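You operate a simulated robot arm through the tools that you are given. There is no shell and no other tool. Be economical: measure what you need, move in short steps, check, and stop when the job is done.

You run a simulated two-armed robot. Do the job below in one go: nothing can be reset, and whatever is moved stays where it is left.

## Task
Roll the trolley up to the bench, lock it and load the leaf garland.
Fine: top deck; set the red lever to LOCK before you load.

Only the result counts: the job must be done as asked and must still hold three seconds after the hand-in. Knocking over, shifting, dropping, spilling or breaking anything else fails it.

## Robot
Two 7-joint arms with two-finger parallel grippers on one trunk, on a base that drives. Base frame: it is fixed to the floor where the robot stands at the start and does not move with it; the origin is under the middle of the robot, x ahead of it, y to its left, z up. Units: mm, degrees, N and s.
The left shoulder is at the start at [50, 165, 1030], the right one opposite. With the tool pointing down near the work surface each hand reaches from about 240 to 700 mm from the robot's upright axis, wherever it stands, measured 20 degrees to its own side. Places, roughly: blue trolley [1000, -200, 500]; leaf garland [1250, -1750, 750]; red lock lever [600, 0, 600]; top deck of the blue trolley [1000, -200, 700]. Payload 3.91 kg a hand.
Tool frame (each hand has its own): the origin (TCP) lies between the finger pads and is the grasp point; the fingertips stand 30 mm ahead of it; z points along the fingers, y is the line along which they close. Largest opening 110 mm; finger width 20, thickness 10; the body of the gripper, 48 by 112 mm, starts 55 mm behind the TCP.
Orientation is that of the tool frame in the base frame, as [roll, pitch, yaw] about the fixed x, y, z axes, in that order (R = Rz(yaw) Ry(pitch) Rx(roll)). With the fingers straight down and closing along the base's y, the tool's x points along the base's -x, its y along +y and its z along -z.

## Interface
- The arms move only by the tool send_rows. It takes "left_deltas", "right_deltas" or both (then of equal length, played together; a hand with none holds still); each is a list of rows, each an object (a shift or turn left out is 0, a gripper value left out holds the last) with "delta_pos": the shift along the tool's x, y, z in units of 25 mm (1.0 is 25 mm), a list of three; "rotation": the turn, a rotation vector about the tool's x, y, z in units of 4 degrees (1.0 is 4 degrees), a list of three; "jaw": the finger opening in mm, from 0 to 110. In form: [{"delta_pos": [x, y, z], "rotation": [ax, ay, az], "jaw": jaw}, ...]. A call has 1 to 8 rows; each row shifts and turns the commanded pose from where the row before left it, along the tool's axes as they then stand. A call with a number of a shift or a turn outside -1 to 1 is refused whole. Rows are played at 5 a second. More than 50 mm and 8.6 degrees between two rows, or a gripper value outside its range, and nothing of the call is played. Where a pose cannot be reached the arm comes as near as it can. A force on the tool above 40 N (or 10 N above the force at the start of the call, whichever is more), or a blocked arm, ends the call early, and 0.2 s more pass. The fingers move at their own pace (about 45 mm/s each) and stop on an object; they squeeze with about 21 N. The grip force told is the motor's: it shows also when the fingers shut on nothing. Time passes only in rows, and 0.2 s behind the last, so rows that do not move let the fingers close. It gives the time, the measured TCP pose, the force on the tool (base axes), the opening and the grip force at its end, in the units of the frame above (readings bear some noise), with the torque about the TCP (base axes, N m) and any sound that the robot's microphone picked up, and new pictures: "show" is both (left out), scene, wrist or none (wrist: the cameras of the hands that moved).
- Cameras (640 x 400 px; columns grow to the right, rows downward): "scene" is now at [131.9, -16.3, 1225.4]; the picture's right is [-0.10, -1.00, 0.00], its down [-0.27, 0.03, -0.96] and it looks along [0.96, -0.09, -0.27] (base axes); focal length 214 px, centre (320, 200). "left" rides on the left gripper at [72, -17, -103] in its tool frame; the picture's right is [0.23, 0.97, 0.00], its down [-0.76, 0.18, -0.62] and it looks along [-0.61, 0.14, 0.78] (tool axes); focal length 222 px, centre (320, 200). "right" rides on the right gripper at [73, 17, -103] in its tool frame; the picture's right is [-0.23, 0.97, 0.00], its down [-0.76, -0.18, -0.62] and it looks along [-0.61, -0.14, 0.78] (tool axes); focal length 222 px, centre (320, 200). There is no depth. A picture from a camera that has moved, and an enlarged one, comes with that camera's place and axes in the base frame and with its lens. The place of the scene camera against the robot may be out by one fixed shift of up to 18 mm in any direction.
- slide_trunk(by): slides the trunk up (or, below 0, down) by that many mm; the arms and the scene camera ride with it, the base frame stays. It gives what a move gives, with no picture.
- steer(legs): drives the robot by 1 to 6 legs, each [ahead, left, turn to the left] in mm, mm and degrees, along the robot's own axes; the way and the turn of a leg run together, so that a leg with both is an arc; at most 1500 mm and 180 degrees a leg. The arms and the cameras ride along, it lands a little off, and it stops where it bumps. It gives what a move gives, and a new picture of the scene camera.
- turn_head(pan, tilt): turns the head with the scene camera to pan (to the left, within 80 degrees either way) and tilt (down, from -29 to 69), counted from straight ahead of the robot. It gives what a move gives, and a new picture of the scene camera.
- zoom(camera, box): a new picture of the part [left, top, right, bottom] of that camera's present view, enlarged. It takes no simulated time.
- close_job(): hands the job in; it is judged then, once.

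Work in short steps. Places have to be worked out from the pictures, the camera data and where the tool is seen: move nearer, look again, correct. Check each grasp and each placing, and mend what went wrong. You have 120 turns and 260 pictures in all, those below and enlarged ones among them. Open the grippers and draw the arms clear of the work before you hand the job in, unless the task says otherwise; then end with one line.

The tools are called after ">>>" by a JSON object that holds its "fn" and its "kwargs". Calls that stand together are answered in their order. send_rows: Moves the arms, as the interface text tells. Its arguments: {"type":"object","properties":{"left_deltas":{"type":"array"},"right_deltas":{"type":"array"},"show":{"type":"string","enum":["both","scene","wrist","none"]}},"required":[]} The other tools are called the same way: slide_trunk (by) slides the trunk up or down; steer (legs) drives the base; turn_head (pan, tilt) turns the head that bears the scene camera; zoom (camera, box) takes an enlarged picture of a part of a camera's view; close_job () hands the job in.

At the start:

```text
time: 0.0
left_tcp_pos: [330.6, 122.5, 1209.5]
left_orientation: [179.9, -0.1, -180.0]
left_force: [-0.6, -1.6, 0.1]
left_torque: [-0.02, 0.0, -0.03]
left_opening: 110.0
left_gripper_force: 0.1
right_tcp_pos: [328.1, -129.9, 1155.4]
right_orientation: [179.9, 0.0, 179.9]
right_force: [0.4, 0.0, -0.2]
right_torque: [-0.01, -0.01, -0.03]
right_opening: 110.1
right_gripper_force: 0.1
trunk travel left (down, up): [-250.0, 253.0]
robot x, y, heading: [1.4, -1.9, 0.1]
head pan, tilt: [-5.6, 16.0]
```

scene: 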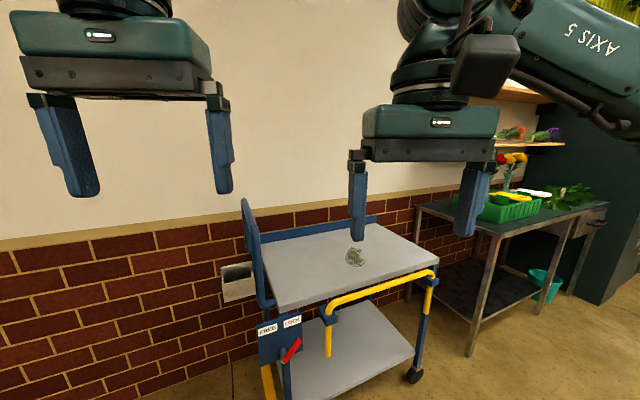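
right: 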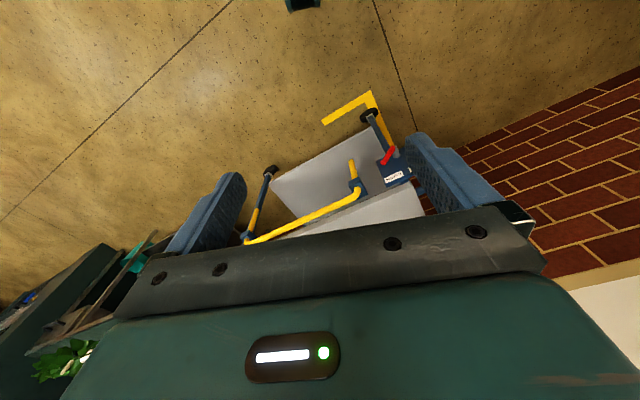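
left: 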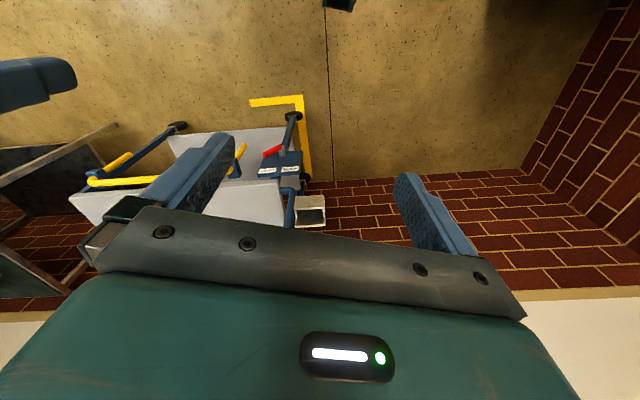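

The trolley sits ahead to the right, with the lever panel on its left end and the bench further right. I enlarge the trolley's panel and the bench for detail.

>>> {"fn": "zoom", "kwargs": {"camera": "scene", "box": [220, 190, 460, 400]}}

>>> {"fn": "zoom", "kwargs": {"camera": "scene", "box": [400, 90, 640, 310]}}

>>> {"fn": "turn_head", "kwargs": {"pan": -50, "tilt": 25}}

```text
1.90 times, centred on (340, 295) of scene
camera zoom: at [131.9, -16.3, 1225.4], right [-0.1, -1.0, 0.0], down [-0.27, 0.03, -0.96], along [0.96, -0.09, -0.27], focal length 408 px, centre (282, 19)
```

zoom: 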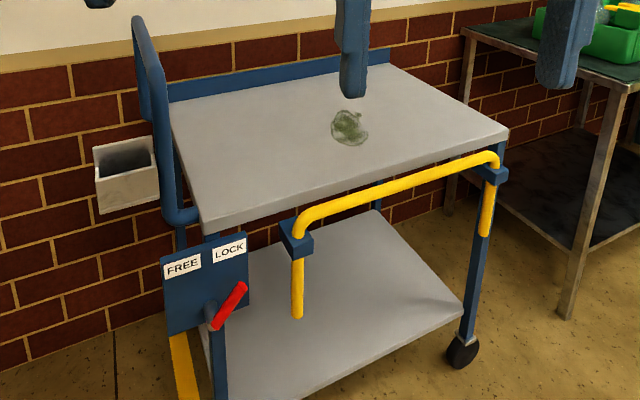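

```text
1.82 times, centred on (520, 200) of scene
camera zoom: at [131.9, -16.3, 1225.4], right [-0.1, -1.0, 0.0], down [-0.27, 0.03, -0.96], along [0.96, -0.09, -0.27], focal length 390 px, centre (-44, 200)
```

zoom: 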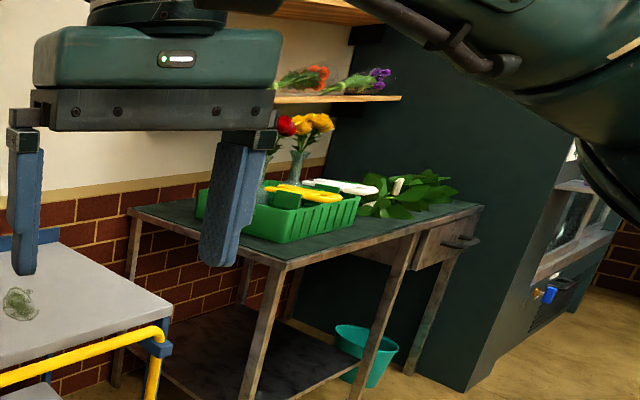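

```text
time: 1.1
left_tcp_pos: [329.8, 122.7, 1210.6]
left_orientation: [179.9, 0.0, 179.9]
left_force: [-0.4, -0.5, 0.0]
left_torque: [0.02, 0.02, 0.0]
left_opening: 110.0
left_gripper_force: 0.1
right_tcp_pos: [327.5, -130.3, 1154.2]
right_orientation: [179.9, 0.0, 179.9]
right_force: [-0.1, 0.1, 0.4]
right_torque: [0.05, 0.0, 0.02]
right_opening: 110.0
right_gripper_force: 0.1
trunk travel left (down, up): [-250.0, 253.0]
robot x, y, heading: [1.7, -0.5, 0.0]
head pan, tilt: [-50.0, 25.0]
camera scene: at [98.2, -77.6, 1210.7], right [-0.77, -0.64, 0.0], down [-0.27, 0.32, -0.91], along [0.58, -0.69, -0.42], focal length 214 px, centre (320, 200)
```

scene: 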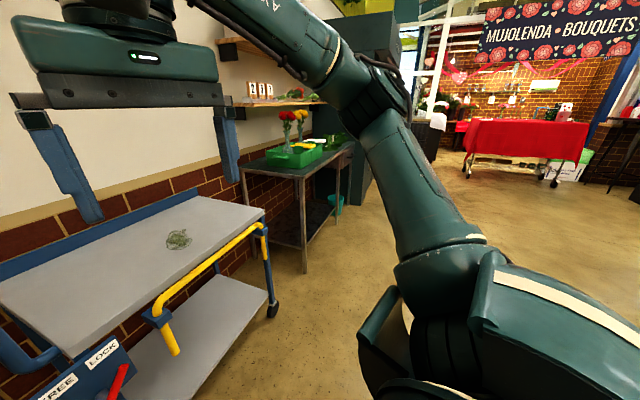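

The trolley is turned about 14° against my frame, like the wall. I look closer at the gap to the bench and the lever.

>>> {"fn": "zoom", "kwargs": {"camera": "scene", "box": [180, 80, 400, 320]}}

>>> {"fn": "turn_head", "kwargs": {"pan": -5, "tilt": 45}}

>>> {"fn": "zoom", "kwargs": {"camera": "scene", "box": [220, 120, 420, 320]}}

```text
1.67 times, centred on (290, 200) of scene
camera zoom: at [98.2, -77.6, 1210.7], right [-0.77, -0.64, 0.0], down [-0.27, 0.32, -0.91], along [0.58, -0.69, -0.42], focal length 358 px, centre (370, 200)
```

zoom: 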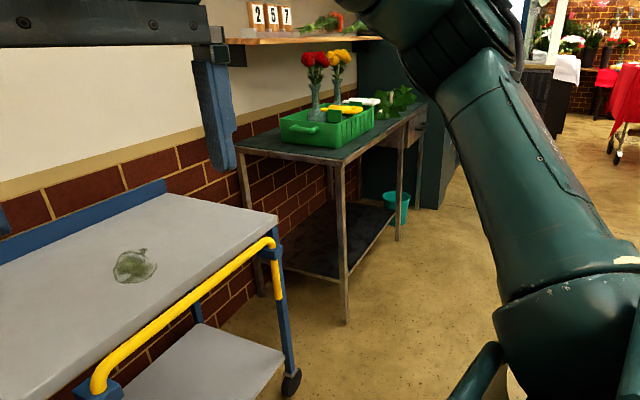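

```text
time: 2.2
left_tcp_pos: [330.3, 121.8, 1210.8]
left_orientation: [180.0, -0.1, -180.0]
left_force: [-0.4, 1.2, 0.1]
left_torque: [0.01, 0.01, -0.02]
left_opening: 110.0
left_gripper_force: 0.1
right_tcp_pos: [327.5, -129.4, 1155.5]
right_orientation: [179.9, -0.1, 179.9]
right_force: [-0.5, 0.2, -0.3]
right_torque: [0.0, 0.02, 0.02]
right_opening: 109.8
right_gripper_force: 0.0
trunk travel left (down, up): [-250.0, 253.0]
robot x, y, heading: [-0.1, -3.5, 0.1]
head pan, tilt: [-5.0, 45.0]
camera scene: at [119.9, -14.3, 1180.2], right [-0.09, -1.0, 0.0], down [-0.7, 0.06, -0.71], along [0.7, -0.06, -0.71], focal length 214 px, centre (320, 200)
```

scene: 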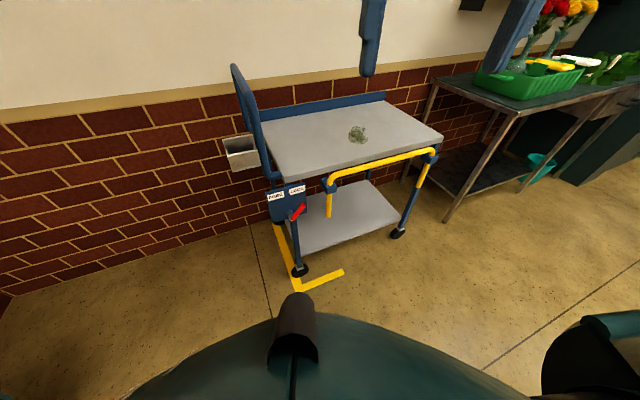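

```text
2.00 times, centred on (320, 220) of scene
camera zoom: at [119.9, -14.3, 1180.2], right [-0.09, -1.0, 0.0], down [-0.7, 0.06, -0.71], along [0.7, -0.06, -0.71], focal length 429 px, centre (320, 160)
```

zoom: 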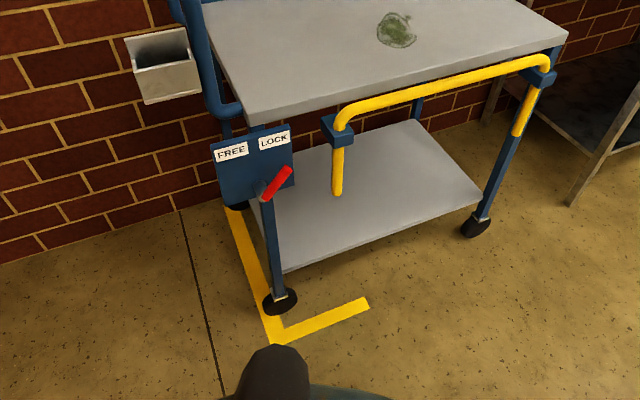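

The lever appears to point to LOCK already, so I expect to free it, roll about 400 mm toward the bench (to my right), then lock again. I turn 14° left to stand square to the trolley and look again.

>>> {"fn": "steer", "kwargs": {"legs": [[0, 0, 14]]}}

>>> {"fn": "turn_head", "kwargs": {"pan": -10, "tilt": 40}}

>>> {"fn": "zoom", "kwargs": {"camera": "scene", "box": [240, 120, 440, 320]}}

```text
time: 3.5
left_tcp_pos: [291.8, 198.6, 1209.1]
left_orientation: [179.9, 0.0, -166.2]
left_force: [-0.2, 0.7, -0.2]
left_torque: [0.0, -0.04, 0.01]
left_opening: 110.0
left_gripper_force: 0.1
right_tcp_pos: [349.1, -48.0, 1154.8]
right_orientation: [179.9, 0.1, -166.3]
right_force: [0.3, 0.0, -0.4]
right_torque: [0.01, -0.01, 0.03]
right_opening: 109.6
right_gripper_force: 0.1
trunk travel left (down, up): [-250.0, 253.0]
robot x, y, heading: [0.0, 2.1, 14.1]
head pan, tilt: [-5.0, 45.0]
camera scene: at [118.4, 12.5, 1180.1], right [0.15, -0.99, 0.0], down [-0.7, -0.11, -0.71], along [0.7, 0.11, -0.71], focal length 214 px, centre (320, 200)
```

scene: 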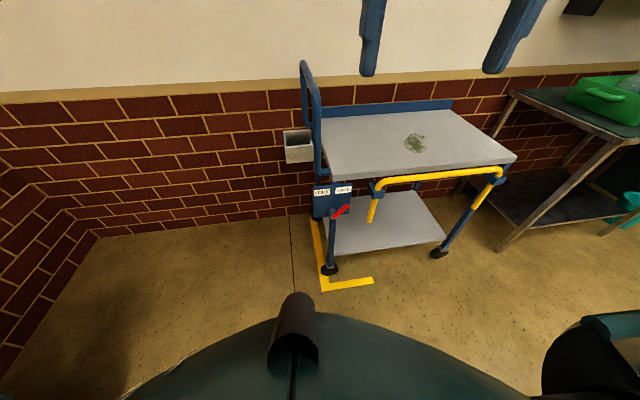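

```text
time: 4.1
left_tcp_pos: [291.8, 198.4, 1208.9]
left_orientation: [180.0, -0.1, -166.2]
left_force: [0.8, 0.2, -0.5]
left_torque: [-0.03, 0.02, -0.03]
left_opening: 110.2
left_gripper_force: 0.1
right_tcp_pos: [348.7, -48.2, 1155.0]
right_orientation: [179.9, -0.1, -166.3]
right_force: [-0.5, 0.2, 0.2]
right_torque: [-0.01, -0.01, 0.02]
right_opening: 109.8
right_gripper_force: 0.1
trunk travel left (down, up): [-250.0, 253.0]
robot x, y, heading: [-0.3, -0.1, 13.7]
head pan, tilt: [-10.0, 40.0]
camera scene: at [122.9, 5.5, 1187.4], right [0.07, -1.0, 0.0], down [-0.64, -0.04, -0.77], along [0.76, 0.05, -0.64], focal length 214 px, centre (320, 200)
```

scene: 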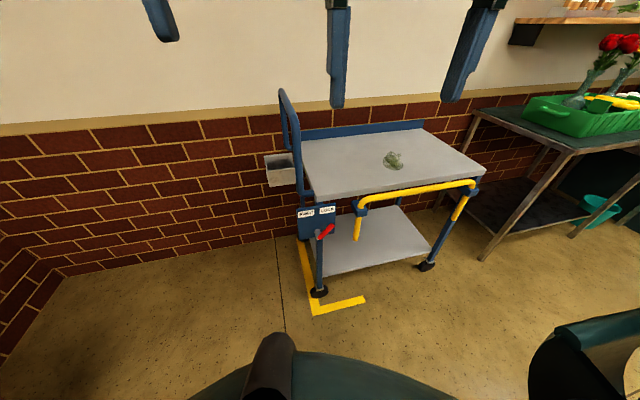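

```text
2.00 times, centred on (340, 220) of scene
camera zoom: at [122.9, 5.5, 1187.4], right [0.07, -1.0, 0.0], down [-0.64, -0.04, -0.77], along [0.76, 0.05, -0.64], focal length 429 px, centre (280, 160)
```

zoom: 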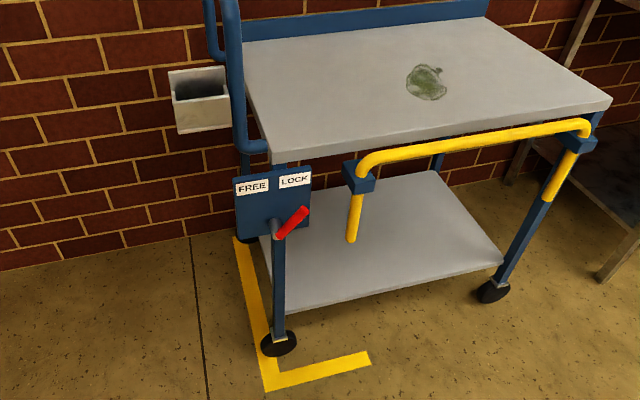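

The wall, trolley and bench seem to share a heading of about 18°; I turn 4° more so my frame squares with them, and check.

>>> {"fn": "steer", "kwargs": {"legs": [[0, 0, 4.3]]}}

>>> {"fn": "turn_head", "kwargs": {"pan": 0, "tilt": 40}}

>>> {"fn": "zoom", "kwargs": {"camera": "scene", "box": [320, 130, 480, 290]}}

```text
time: 5.0
left_tcp_pos: [276.7, 218.2, 1209.3]
left_orientation: [180.0, 0.0, -161.9]
left_force: [0.2, 0.2, -0.2]
left_torque: [-0.03, 0.01, 0.0]
left_opening: 110.1
left_gripper_force: 0.1
right_tcp_pos: [351.2, -22.6, 1155.1]
right_orientation: [179.8, 0.1, -162.1]
right_force: [-0.4, 0.7, -0.8]
right_torque: [0.02, 0.0, -0.02]
right_opening: 110.3
right_gripper_force: 0.0
trunk travel left (down, up): [-250.0, 253.0]
robot x, y, heading: [5.1, -1.4, 18.2]
head pan, tilt: [-10.0, 40.0]
camera scene: at [121.6, 14.0, 1187.4], right [0.14, -0.99, 0.0], down [-0.64, -0.09, -0.77], along [0.76, 0.11, -0.64], focal length 214 px, centre (320, 200)
```

scene: 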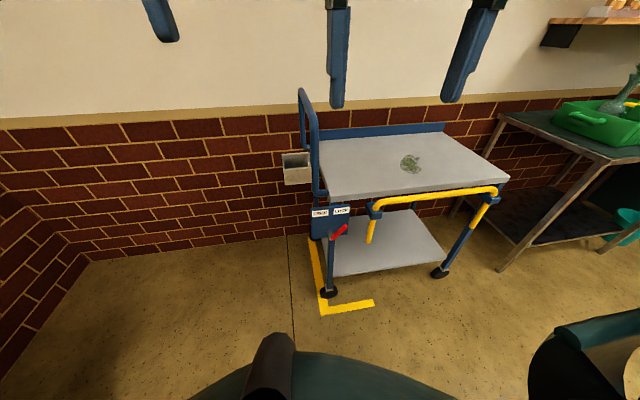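

```text
time: 5.7
left_tcp_pos: [277.1, 219.5, 1208.8]
left_orientation: [180.0, 0.0, -162.0]
left_force: [0.2, -0.8, 0.1]
left_torque: [0.01, 0.01, -0.02]
left_opening: 110.1
left_gripper_force: 0.2
right_tcp_pos: [352.5, -21.7, 1156.1]
right_orientation: [179.8, 0.0, -162.1]
right_force: [0.7, 0.8, 0.0]
right_torque: [-0.02, -0.02, -0.02]
right_opening: 110.1
right_gripper_force: 0.1
trunk travel left (down, up): [-250.0, 253.0]
robot x, y, heading: [3.1, -3.0, 18.0]
head pan, tilt: [0.0, 40.0]
camera scene: at [118.3, 28.2, 1187.4], right [0.31, -0.95, 0.0], down [-0.61, -0.2, -0.77], along [0.73, 0.24, -0.64], focal length 214 px, centre (320, 200)
```

scene: 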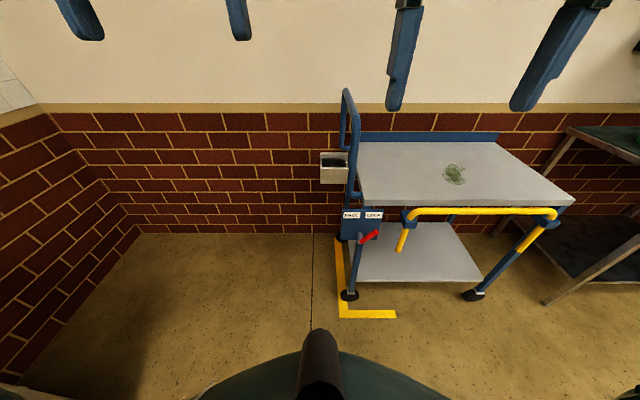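

```text
2.50 times, centred on (400, 210) of scene
camera zoom: at [118.3, 28.2, 1187.4], right [0.31, -0.95, 0.0], down [-0.61, -0.2, -0.77], along [0.73, 0.24, -0.64], focal length 536 px, centre (120, 175)
```

zoom: 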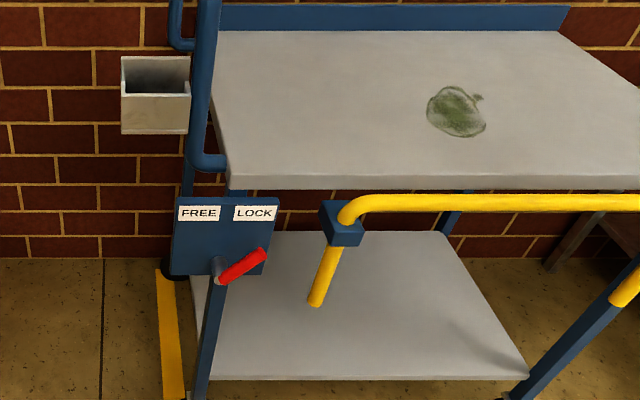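

Now the trolley is square to me. In my frame: deck spans y≈−160…−908, x≈690–1170, z≈700; bench left end is at y≈−1260, so the roll is about 350 mm; the lever pivot is near (645, −160, 541) with its tip at (640, −212, 600), leaning to LOCK. I lower the trunk and pitch the right hand forward 45°.

>>> {"fn": "slide_trunk", "kwargs": {"by": -200}}

>>> {"fn": "send_rows", "kwargs": {"right_deltas": [{"rotation": [0, -1, 0], "jaw": 45}, {"rotation": [0, -1, 0]}, {"rotation": [0, -1, 0]}, {"rotation": [0, -1, 0]}, {"rotation": [0, -1, 0]}, {"rotation": [0, -1, 0]}, {"rotation": [0, -1, 0]}, {"rotation": [0, -1, 0]}], "show": "none"}}

>>> {"fn": "send_rows", "kwargs": {"right_deltas": [{"rotation": [0, -1, 0]}, {"rotation": [0, -1, 0]}, {"rotation": [0, -1, 0]}, {"rotation": [0, -0.25, 0]}, {"delta_pos": [0, -1, 0]}, {"delta_pos": [0, -0.9, 0]}], "show": "both"}}

```text
time: 7.9
left_tcp_pos: [276.0, 218.3, 1010.4]
left_orientation: [-179.9, 0.1, -162.1]
left_force: [-0.2, -0.6, 0.6]
left_torque: [0.01, -0.04, -0.03]
left_opening: 109.9
left_gripper_force: 0.0
right_tcp_pos: [351.7, -21.6, 954.9]
right_orientation: [179.9, 0.0, -162.0]
right_force: [0.1, -0.2, 0.0]
right_torque: [0.02, 0.0, 0.01]
right_opening: 109.8
right_gripper_force: 0.1
trunk travel left (down, up): [-50.0, 453.0]
robot x, y, heading: [-0.5, -0.8, 18.0]
head pan, tilt: [0.0, 40.0]
```

```text
time: 9.7
left_tcp_pos: [275.5, 218.1, 1008.5]
left_orientation: [-180.0, 0.0, -162.0]
left_force: [0.0, 0.6, 0.0]
left_torque: [0.0, -0.01, 0.03]
left_opening: 110.1
left_gripper_force: 0.2
right_tcp_pos: [351.6, -21.0, 956.1]
right_orientation: [179.9, 32.1, -162.0]
right_force: [-0.8, 0.1, 0.3]
right_torque: [-0.01, -0.03, -0.06]
right_opening: 45.1
right_gripper_force: 0.2
trunk travel left (down, up): [-50.0, 453.0]
robot x, y, heading: [5.8, -0.7, 18.0]
head pan, tilt: [0.0, 40.0]
```

```text
time: 11.1
left_tcp_pos: [276.5, 219.5, 1009.5]
left_orientation: [-180.0, 0.0, -162.0]
left_force: [-0.7, 0.0, 0.0]
left_torque: [0.02, -0.01, 0.0]
left_opening: 110.3
left_gripper_force: 0.0
right_tcp_pos: [367.4, -68.7, 954.5]
right_orientation: [179.9, 45.1, -162.1]
right_force: [0.3, -0.2, -0.7]
right_torque: [0.01, 0.03, -0.03]
right_opening: 45.1
right_gripper_force: 0.1
trunk travel left (down, up): [-50.0, 453.0]
robot x, y, heading: [-0.5, -0.6, 18.3]
head pan, tilt: [0.0, 40.0]
camera scene: at [118.3, 28.3, 987.4], right [0.31, -0.95, 0.0], down [-0.61, -0.2, -0.77], along [0.73, 0.24, -0.64], focal length 214 px, centre (320, 200)
camera right: at [241.9, -90.6, 974.1], right [-0.15, 0.98, 0.16], down [0.15, -0.14, 0.98], along [0.98, 0.17, -0.12], focal length 222 px, centre (320, 200)
```

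scene: 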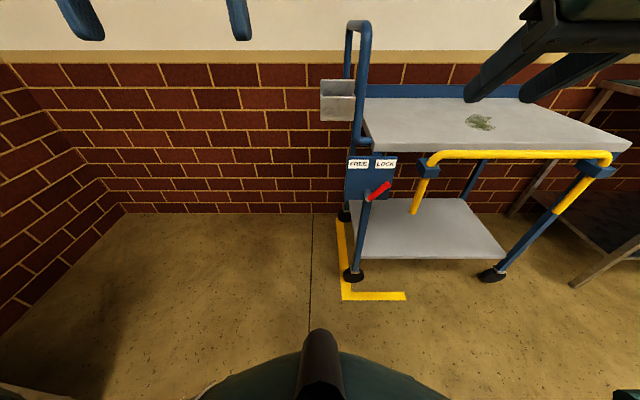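
right: 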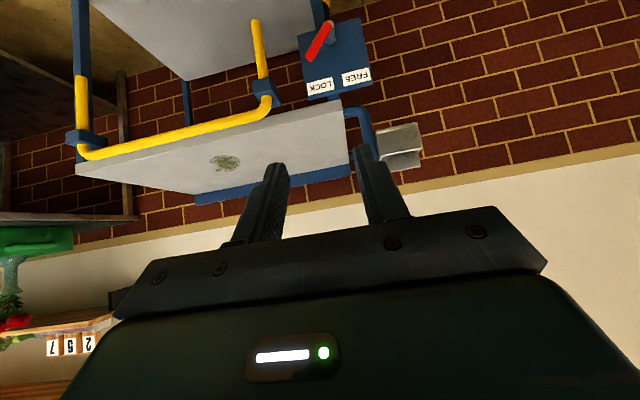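

I enlarge the lever from this lower viewpoint to triangulate it.

>>> {"fn": "zoom", "kwargs": {"camera": "scene", "box": [330, 140, 430, 220]}}

>>> {"fn": "zoom", "kwargs": {"camera": "right", "box": [240, 0, 400, 110]}}

```text
5.00 times, centred on (380, 180) of scene
camera zoom: at [118.3, 28.3, 987.4], right [0.31, -0.95, 0.0], down [-0.61, -0.2, -0.77], along [0.73, 0.24, -0.64], focal length 1072 px, centre (20, 300)
```

zoom: 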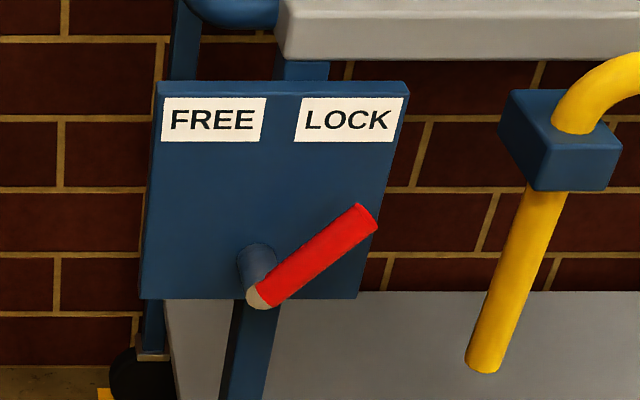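

```text
3.64 times, centred on (320, 55) of right
camera zoom: at [241.9, -90.6, 974.1], right [-0.15, 0.98, 0.16], down [0.15, -0.14, 0.98], along [0.98, 0.17, -0.12], focal length 808 px, centre (320, 727)
```

zoom: 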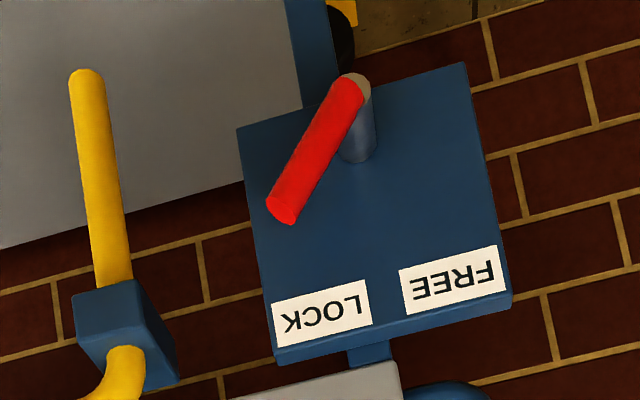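

Triangulated: lever pivot ≈ (605, −146, 588), tip ≈ (605, −200, 636), plate face x≈642, deck front edge x≈705, z≈694. I advance the right hand along its fingers most of the way, straddling height, jaws at 75.

>>> {"fn": "send_rows", "kwargs": {"right_deltas": [{"delta_pos": [0.3, -0.1, 1], "jaw": 75}, {"delta_pos": [0.3, -0.1, 1]}, {"delta_pos": [0.3, -0.1, 1]}, {"delta_pos": [0.3, -0.1, 1]}, {"delta_pos": [0.3, 0, 1]}, {"delta_pos": [0.2, 0, 1]}, {"delta_pos": [0, 0, 1]}, {"delta_pos": [0, 0, 1]}], "show": "none"}}

>>> {"fn": "send_rows", "kwargs": {"right_deltas": [{"delta_pos": [0, 0, 1]}, {"delta_pos": [0, 0, 1]}, {"delta_pos": [0, 0, 1]}, {"delta_pos": [0, 0, 1]}, {"delta_pos": [0, 0, 1]}]}}

>>> {"fn": "zoom", "kwargs": {"camera": "scene", "box": [330, 110, 450, 210]}}

```text
time: 12.9
left_tcp_pos: [277.7, 220.0, 1010.0]
left_orientation: [180.0, 0.0, -161.9]
left_force: [-0.4, -0.1, -0.1]
left_torque: [-0.01, -0.02, 0.01]
left_opening: 109.8
left_gripper_force: 0.1
right_tcp_pos: [477.4, -41.9, 784.4]
right_orientation: [179.9, 45.0, -162.0]
right_force: [0.5, 0.1, 0.2]
right_torque: [-0.03, 0.01, -0.01]
right_opening: 74.9
right_gripper_force: 0.0
trunk travel left (down, up): [-50.0, 453.0]
robot x, y, heading: [5.5, -0.3, 18.0]
head pan, tilt: [0.0, 40.0]
```

```text
time: 14.1
left_tcp_pos: [276.8, 217.9, 1008.9]
left_orientation: [180.0, 0.0, -161.9]
left_force: [-0.2, 0.2, 0.3]
left_torque: [0.01, -0.01, 0.01]
left_opening: 110.1
left_gripper_force: 0.0
right_tcp_pos: [558.6, -12.9, 696.3]
right_orientation: [179.9, 45.0, -162.1]
right_force: [0.5, 0.6, 0.2]
right_torque: [-0.04, -0.02, 0.02]
right_opening: 75.3
right_gripper_force: 0.0
trunk travel left (down, up): [-50.0, 453.0]
robot x, y, heading: [0.9, 1.4, 18.0]
head pan, tilt: [0.0, 40.0]
camera scene: at [118.3, 28.3, 987.4], right [0.31, -0.95, 0.0], down [-0.61, -0.2, -0.77], along [0.73, 0.24, -0.64], focal length 214 px, centre (320, 200)
camera right: at [435.3, -37.1, 715.6], right [-0.15, 0.98, 0.16], down [0.15, -0.14, 0.98], along [0.98, 0.17, -0.12], focal length 222 px, centre (320, 200)
```

scene: 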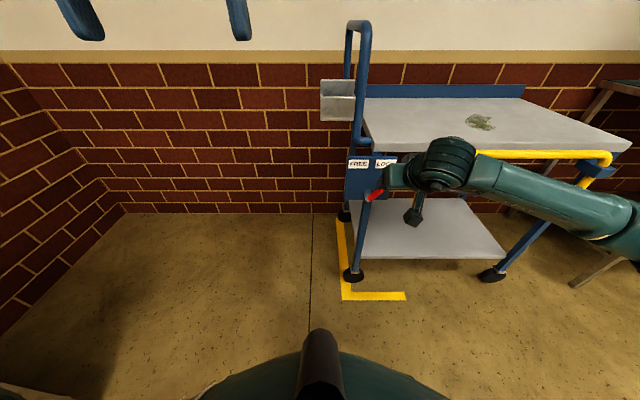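
right: 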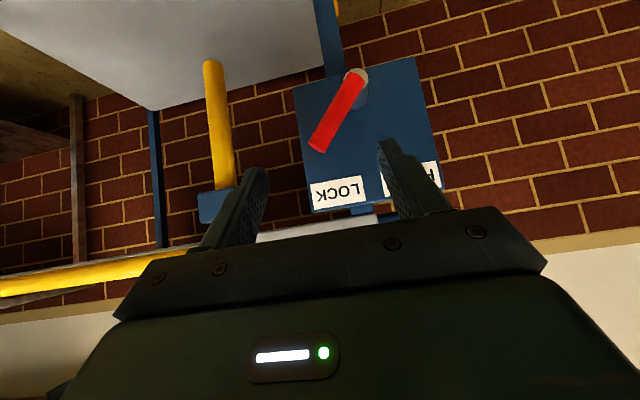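

```text
4.00 times, centred on (390, 160) of scene
camera zoom: at [118.3, 28.3, 987.4], right [0.31, -0.95, 0.0], down [-0.61, -0.2, -0.77], along [0.73, 0.24, -0.64], focal length 858 px, centre (40, 360)
```

zoom: 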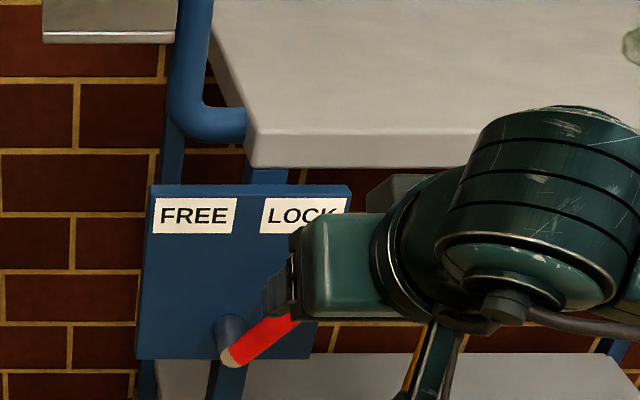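

The wrist view confirms the lever tip near (605, −192, 639) in my frame, between the finger lines. I go 97 mm further along the fingers to straddle it.

>>> {"fn": "send_rows", "kwargs": {"right_deltas": [{"delta_pos": [0, 0.1, 1]}, {"delta_pos": [0, 0.1, 1]}, {"delta_pos": [0, 0.1, 1]}, {"delta_pos": [0, 0, 0.9]}]}}

>>> {"fn": "zoom", "kwargs": {"camera": "right", "box": [220, 40, 440, 220]}}

```text
time: 15.1
left_tcp_pos: [276.7, 218.9, 1009.5]
left_orientation: [-180.0, 0.0, -162.1]
left_force: [0.4, -0.2, -0.1]
left_torque: [0.04, -0.01, -0.04]
left_opening: 110.1
left_gripper_force: 0.1
right_tcp_pos: [623.6, 15.1, 627.6]
right_orientation: [179.9, 45.0, -162.1]
right_force: [-1.3, 0.2, -0.3]
right_torque: [0.0, 0.01, 0.02]
right_opening: 75.0
right_gripper_force: 0.0
trunk travel left (down, up): [-50.0, 453.0]
robot x, y, heading: [2.0, -2.6, 17.8]
head pan, tilt: [0.0, 40.0]
camera scene: at [118.3, 28.3, 987.4], right [0.31, -0.95, 0.0], down [-0.61, -0.2, -0.77], along [0.73, 0.24, -0.64], focal length 214 px, centre (320, 200)
camera right: at [498.8, -7.7, 646.7], right [-0.15, 0.98, 0.16], down [0.15, -0.14, 0.98], along [0.98, 0.17, -0.12], focal length 222 px, centre (320, 200)
```

scene: 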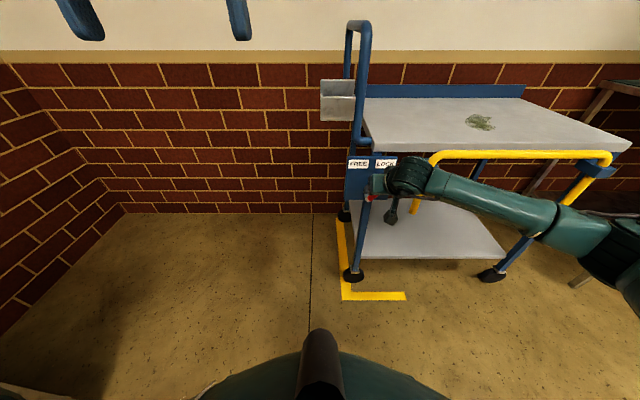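
right: 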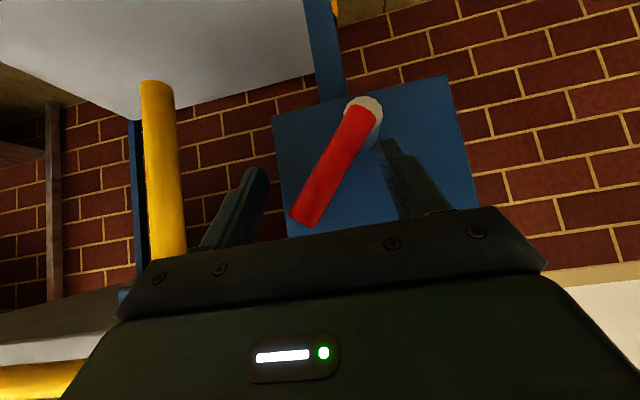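

```text
2.22 times, centred on (330, 130) of right
camera zoom: at [498.8, -7.7, 646.7], right [-0.15, 0.98, 0.16], down [0.15, -0.14, 0.98], along [0.98, 0.17, -0.12], focal length 494 px, centre (298, 356)
```

zoom: 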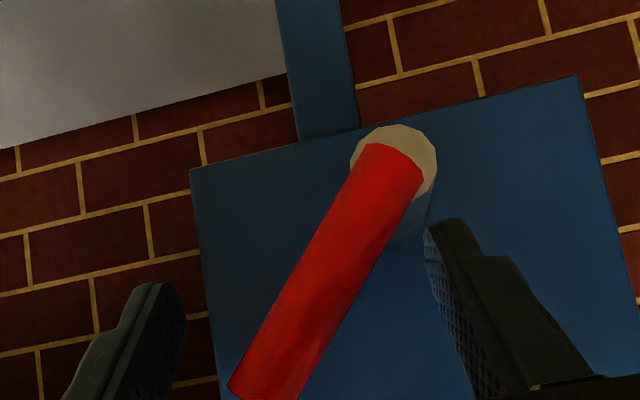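

Lever lies between the fingers (tip about x 599). I sweep left with slight lift, pushing the lever over toward FREE with the right finger.

>>> {"fn": "send_rows", "kwargs": {"right_deltas": [{"delta_pos": [-0.2, 0.6, -0.2], "jaw": 65}, {"delta_pos": [0, 0.8, 0]}, {"delta_pos": [0, 0.8, 0]}, {"delta_pos": [0, 0.8, 0]}, {"delta_pos": [0, 0.6, 0]}]}}

>>> {"fn": "zoom", "kwargs": {"camera": "scene", "box": [310, 110, 430, 210]}}

```text
time: 16.3
left_tcp_pos: [277.2, 218.5, 1009.0]
left_orientation: [180.0, 0.0, -162.0]
left_force: [0.1, 0.6, 0.5]
left_torque: [0.0, -0.04, -0.01]
left_opening: 110.2
left_gripper_force: 0.0
right_tcp_pos: [594.3, 99.9, 636.1]
right_orientation: [179.6, 45.4, -162.2]
right_force: [13.9, 3.1, 4.0]
right_torque: [-0.1, -0.72, 0.47]
right_opening: 67.0
right_gripper_force: 1.8
trunk travel left (down, up): [-50.0, 453.0]
robot x, y, heading: [-0.8, 2.3, 17.9]
head pan, tilt: [0.0, 40.0]
camera scene: at [118.5, 28.2, 987.5], right [0.31, -0.95, 0.0], down [-0.61, -0.2, -0.77], along [0.73, 0.24, -0.64], focal length 214 px, centre (320, 200)
camera right: at [471.0, 77.9, 655.2], right [-0.15, 0.97, 0.17], down [0.14, -0.14, 0.98], along [0.98, 0.17, -0.12], focal length 222 px, centre (320, 200)
```

scene: 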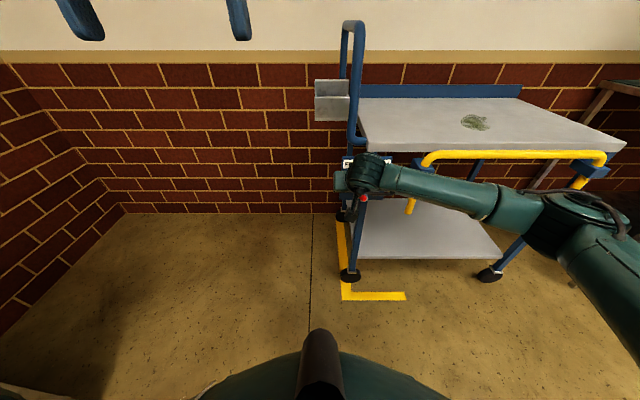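
right: 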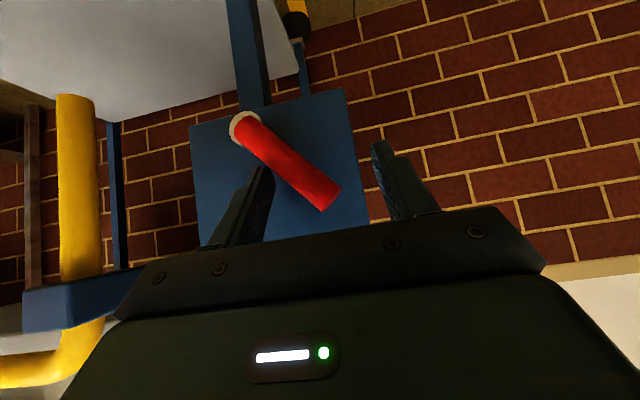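

```text
4.00 times, centred on (370, 160) of scene
camera zoom: at [118.5, 28.2, 987.5], right [0.31, -0.95, 0.0], down [-0.61, -0.2, -0.77], along [0.73, 0.24, -0.64], focal length 858 px, centre (120, 360)
```

zoom: 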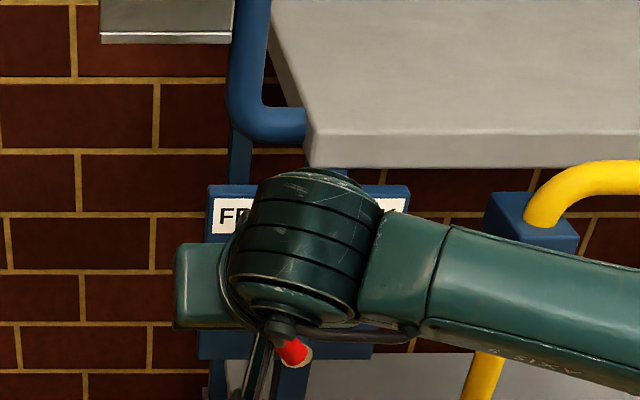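

The lever flipped to FREE and the trolley rolled a centimetre left, so it moves easily. I back off the lever and view it.

>>> {"fn": "send_rows", "kwargs": {"right_deltas": [{"delta_pos": [0, -0.6, 0]}, {"delta_pos": [0, 0, -1]}, {"delta_pos": [0, 0, -1]}, {"delta_pos": [0, 0, -1]}, {"delta_pos": [0, -1, -1]}, {"delta_pos": [0, -1, 0]}, {"delta_pos": [0, -1, 0]}, {"delta_pos": [0, -1, 0]}]}}

>>> {"fn": "zoom", "kwargs": {"camera": "scene", "box": [330, 130, 450, 230]}}

```text
time: 18.1
left_tcp_pos: [276.3, 219.2, 1010.7]
left_orientation: [180.0, 0.0, -162.0]
left_force: [0.4, -0.1, -0.3]
left_torque: [0.01, 0.01, -0.02]
left_opening: 110.4
left_gripper_force: 0.0
right_tcp_pos: [562.4, -32.8, 703.5]
right_orientation: [179.8, 45.0, -162.0]
right_force: [0.4, 0.6, 0.0]
right_torque: [-0.02, 0.01, -0.01]
right_opening: 65.0
right_gripper_force: 0.0
trunk travel left (down, up): [-50.0, 453.0]
robot x, y, heading: [-1.2, 0.8, 17.9]
head pan, tilt: [0.0, 40.0]
camera scene: at [118.3, 28.3, 987.4], right [0.31, -0.95, 0.0], down [-0.61, -0.2, -0.77], along [0.73, 0.24, -0.64], focal length 214 px, centre (320, 200)
camera right: at [438.5, -55.8, 723.5], right [-0.15, 0.98, 0.16], down [0.15, -0.14, 0.98], along [0.98, 0.17, -0.12], focal length 222 px, centre (320, 200)
```

scene: 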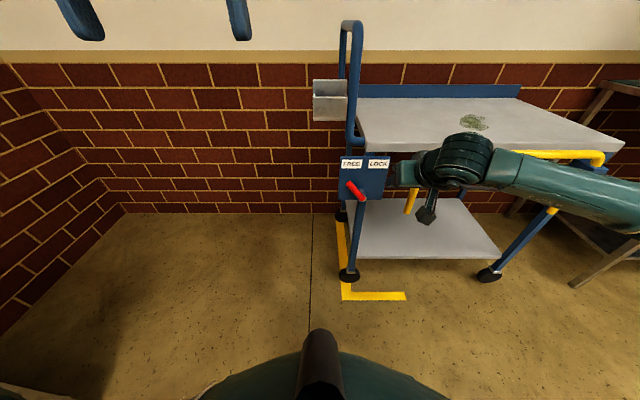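
right: 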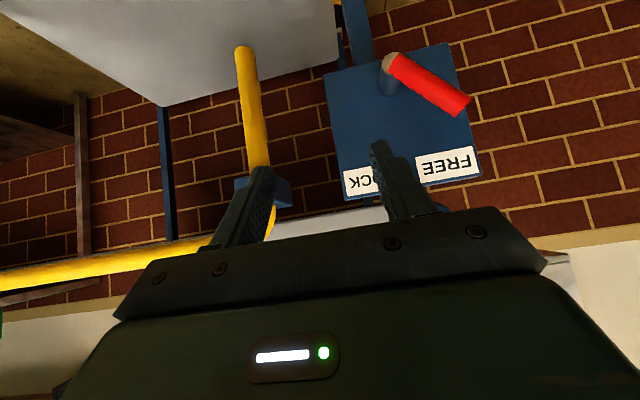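

```text
4.00 times, centred on (390, 180) of scene
camera zoom: at [118.3, 28.3, 987.4], right [0.31, -0.95, 0.0], down [-0.61, -0.2, -0.77], along [0.73, 0.24, -0.64], focal length 858 px, centre (40, 280)
```

zoom: 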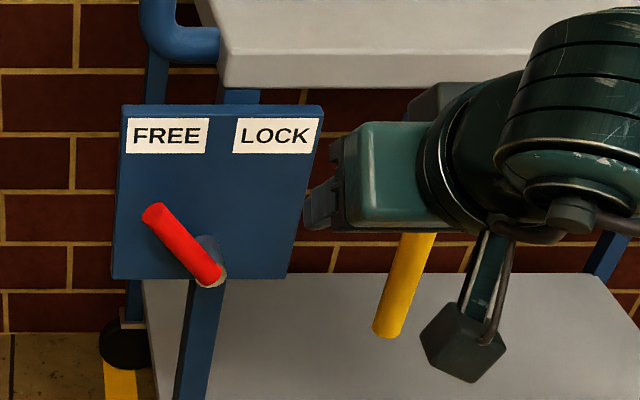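

The lever stands at FREE and the trolley is still square. The yellow rail's vertical stub is near (617, −285), z 511–650; I move to straddle it with the right hand at z≈570.

>>> {"fn": "send_rows", "kwargs": {"right_deltas": [{"delta_pos": [0.4, -1, 0], "jaw": 80}, {"delta_pos": [0.4, -1, 0]}, {"delta_pos": [0.4, -1, 0]}, {"delta_pos": [0.1, -0.15, 1]}, {"delta_pos": [0, 0, 1]}, {"delta_pos": [0, 0, 1]}, {"delta_pos": [0, 0, 1]}]}}

```text
time: 19.7
left_tcp_pos: [275.7, 218.7, 1010.0]
left_orientation: [180.0, -0.1, -162.1]
left_force: [0.2, -0.5, -0.5]
left_torque: [0.04, 0.01, -0.04]
left_opening: 109.8
left_gripper_force: 0.1
right_tcp_pos: [632.1, -92.2, 608.8]
right_orientation: [179.9, 44.9, -162.2]
right_force: [-1.0, 0.6, 0.9]
right_torque: [0.0, 0.02, 0.04]
right_opening: 80.1
right_gripper_force: 0.0
trunk travel left (down, up): [-50.0, 453.0]
robot x, y, heading: [-0.3, 1.2, 18.0]
head pan, tilt: [0.0, 40.0]
camera scene: at [118.3, 28.3, 987.4], right [0.31, -0.95, 0.0], down [-0.61, -0.2, -0.77], along [0.73, 0.24, -0.64], focal length 214 px, centre (320, 200)
camera right: at [508.4, -114.7, 629.5], right [-0.15, 0.98, 0.16], down [0.15, -0.14, 0.98], along [0.98, 0.17, -0.12], focal length 222 px, centre (320, 200)
```

scene: 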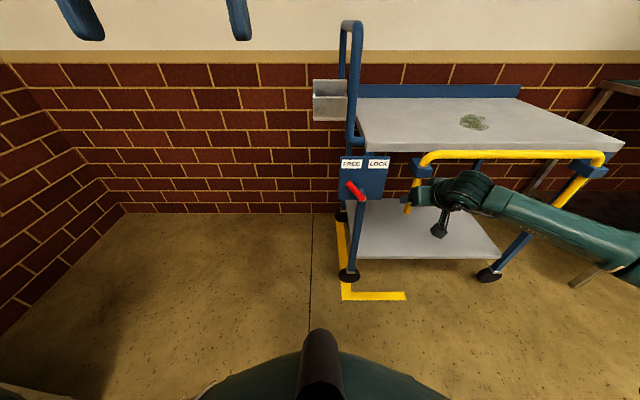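
right: 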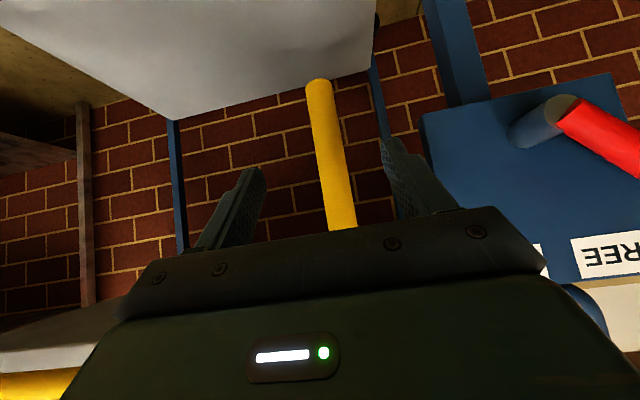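

The bar is between the fingers in the picture, still ahead. I advance 60 mm more and close on it.

>>> {"fn": "send_rows", "kwargs": {"right_deltas": [{"delta_pos": [0, 0, 0.8]}, {"delta_pos": [0, 0, 0.8]}, {"delta_pos": [0, 0, 0.8]}, {"jaw": 10}, {}, {}, {}, {}]}}

```text
time: 21.5
left_tcp_pos: [275.1, 217.3, 1011.5]
left_orientation: [-180.0, 0.1, -162.1]
left_force: [0.7, 0.1, 0.2]
left_torque: [-0.02, 0.01, 0.02]
left_opening: 110.0
left_gripper_force: 0.1
right_tcp_pos: [673.0, -80.1, 570.3]
right_orientation: [179.7, 45.1, -162.0]
right_force: [-36.1, -6.7, 6.8]
right_torque: [2.01, -1.34, 0.23]
right_opening: 21.9
right_gripper_force: 15.2
trunk travel left (down, up): [-50.0, 453.0]
robot x, y, heading: [0.6, 0.2, 18.4]
head pan, tilt: [0.0, 40.0]
camera scene: at [116.5, 27.9, 987.7], right [0.31, -0.95, 0.0], down [-0.61, -0.2, -0.77], along [0.73, 0.24, -0.64], focal length 214 px, centre (320, 200)
camera right: at [548.3, -102.2, 590.6], right [-0.15, 0.98, 0.16], down [0.15, -0.14, 0.98], along [0.98, 0.17, -0.12], focal length 222 px, centre (320, 200)
```

scene: 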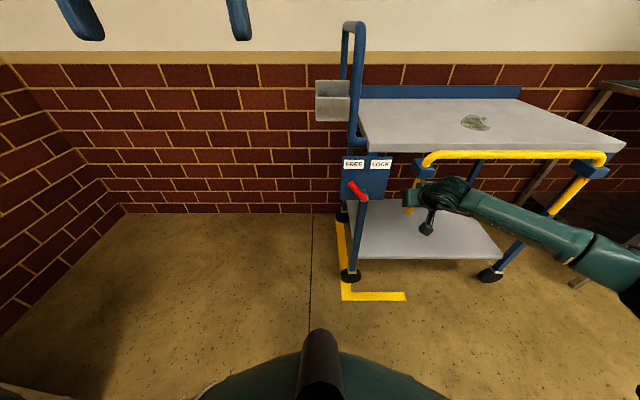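
right: 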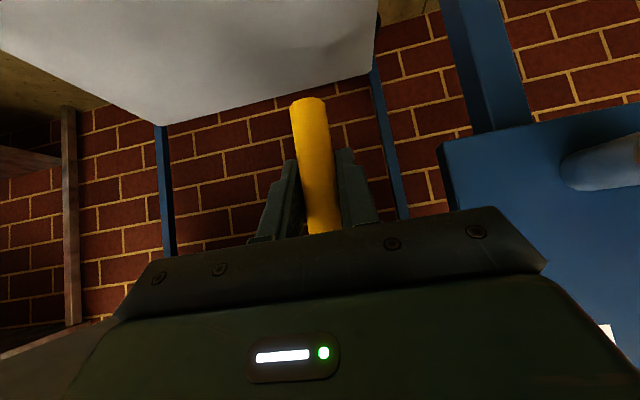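

Gripped, but 36 N pushes the hand back, so the body likely touches the rail bracket. I open slightly, back off and lower a little, and close again.

>>> {"fn": "send_rows", "kwargs": {"right_deltas": [{"jaw": 40}, {"delta_pos": [0.6, 0, -0.5]}, {"delta_pos": [0.2, 0, 0]}, {"jaw": 10}, {}, {}], "show": "wrist"}}

```text
time: 22.9
left_tcp_pos: [276.3, 219.2, 1009.1]
left_orientation: [-179.9, 0.0, -161.9]
left_force: [-0.4, -0.3, 0.0]
left_torque: [0.0, -0.02, 0.03]
left_opening: 109.9
left_gripper_force: 0.0
right_tcp_pos: [652.2, -86.3, 563.7]
right_orientation: [179.8, 45.1, -162.2]
right_force: [3.2, 4.7, 0.2]
right_torque: [0.15, -0.16, 0.02]
right_opening: 21.7
right_gripper_force: 45.0
trunk travel left (down, up): [-50.0, 453.0]
robot x, y, heading: [-1.0, 2.3, 17.8]
head pan, tilt: [0.0, 40.0]
camera right: at [528.1, -109.0, 583.6], right [-0.15, 0.98, 0.16], down [0.15, -0.14, 0.98], along [0.98, 0.17, -0.12], focal length 222 px, centre (320, 200)
```

right: 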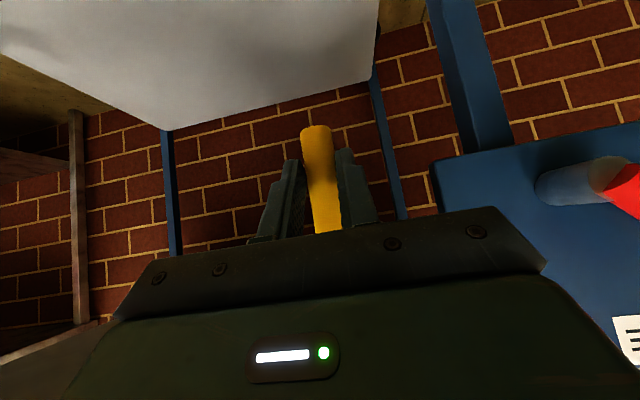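

Clean grip on the bar with small forces. I drive right 100 mm as a test with the head panned toward the gap.

>>> {"fn": "turn_head", "kwargs": {"pan": -35, "tilt": 35}}

>>> {"fn": "steer", "kwargs": {"legs": [[0, -100, 0]]}}

```text
time: 23.9
left_tcp_pos: [276.1, 219.6, 1008.6]
left_orientation: [-180.0, 0.0, -162.0]
left_force: [0.2, -0.1, -1.0]
left_torque: [0.0, -0.02, 0.01]
left_opening: 110.0
left_gripper_force: 0.1
right_tcp_pos: [652.8, -86.4, 564.4]
right_orientation: [179.7, 45.1, -162.1]
right_force: [5.6, 6.5, -1.4]
right_torque: [0.21, -0.3, 0.1]
right_opening: 21.5
right_gripper_force: 44.7
trunk travel left (down, up): [-50.0, 453.0]
robot x, y, heading: [1.6, 0.2, 17.9]
head pan, tilt: [-35.0, 35.0]
camera scene: at [121.9, -23.4, 994.9], right [-0.29, -0.96, 0.0], down [-0.55, 0.17, -0.82], along [0.78, -0.24, -0.57], focal length 214 px, centre (320, 200)
```

scene: 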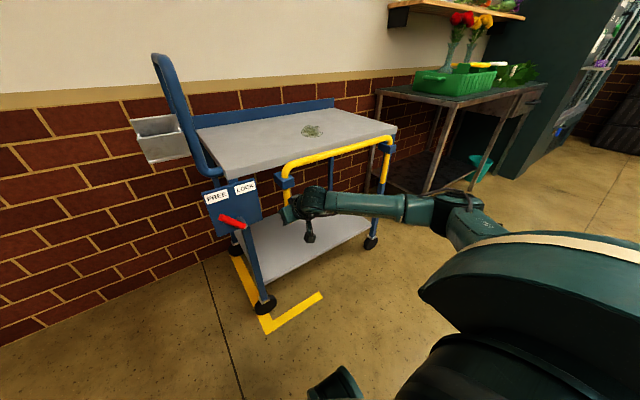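

```text
time: 25.4
left_tcp_pos: [306.3, 125.4, 1010.1]
left_orientation: [-180.0, 0.0, -162.0]
left_force: [0.9, -0.4, 0.3]
left_torque: [0.01, -0.02, 0.03]
left_opening: 109.7
left_gripper_force: 0.1
right_tcp_pos: [683.9, -182.6, 562.8]
right_orientation: [-179.8, 45.0, -162.2]
right_force: [2.8, -6.3, 5.4]
right_torque: [-0.01, -0.23, -0.28]
right_opening: 21.8
right_gripper_force: 45.2
trunk travel left (down, up): [-50.0, 453.0]
robot x, y, heading: [30.6, -96.9, 18.0]
head pan, tilt: [-35.0, 35.0]
camera scene: at [151.7, -117.0, 995.0], right [-0.29, -0.96, 0.0], down [-0.55, 0.17, -0.82], along [0.78, -0.24, -0.57], focal length 214 px, centre (320, 200)
```

scene: 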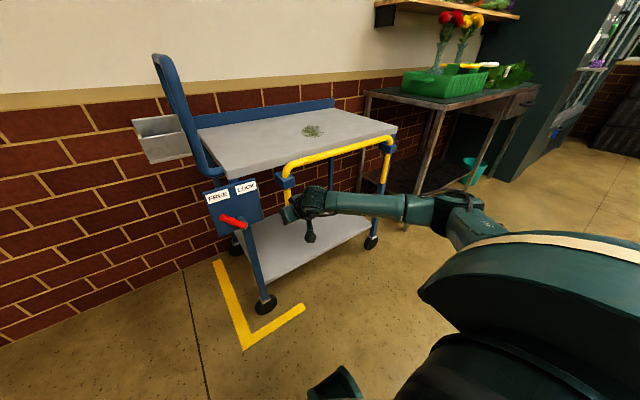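

The trolley follows cleanly. I enlarge the gap to measure what remains.

>>> {"fn": "zoom", "kwargs": {"camera": "scene", "box": [320, 60, 480, 220]}}

>>> {"fn": "turn_head", "kwargs": {"pan": -65, "tilt": 25}}

```text
2.50 times, centred on (400, 140) of scene
camera zoom: at [151.7, -117.0, 995.0], right [-0.29, -0.96, 0.0], down [-0.55, 0.17, -0.82], along [0.78, -0.24, -0.57], focal length 536 px, centre (120, 350)
```

zoom: 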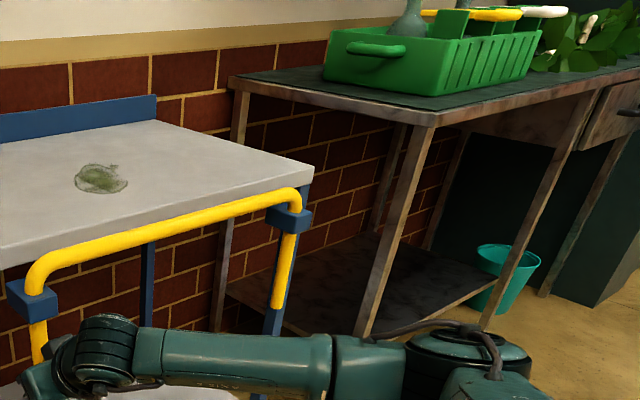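

```text
time: 26.4
left_tcp_pos: [306.6, 125.9, 1008.8]
left_orientation: [180.0, 0.0, -161.8]
left_force: [0.0, 0.6, 0.1]
left_torque: [-0.01, 0.0, 0.0]
left_opening: 109.9
left_gripper_force: 0.0
right_tcp_pos: [683.2, -182.6, 564.9]
right_orientation: [-179.8, 45.1, -162.2]
right_force: [-2.2, -1.9, 2.5]
right_torque: [0.16, -0.03, -0.01]
right_opening: 21.6
right_gripper_force: 44.4
trunk travel left (down, up): [-50.0, 453.0]
robot x, y, heading: [31.6, -91.5, 17.7]
head pan, tilt: [-65.0, 25.0]
camera scene: at [130.4, -158.5, 1010.7], right [-0.73, -0.68, 0.0], down [-0.29, 0.31, -0.91], along [0.62, -0.66, -0.42], focal length 214 px, centre (320, 200)
```

scene: 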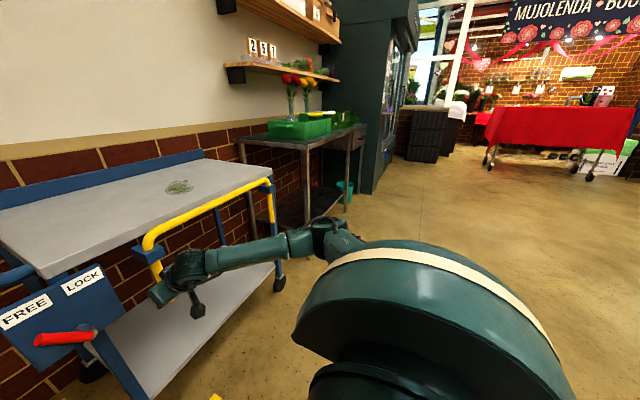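

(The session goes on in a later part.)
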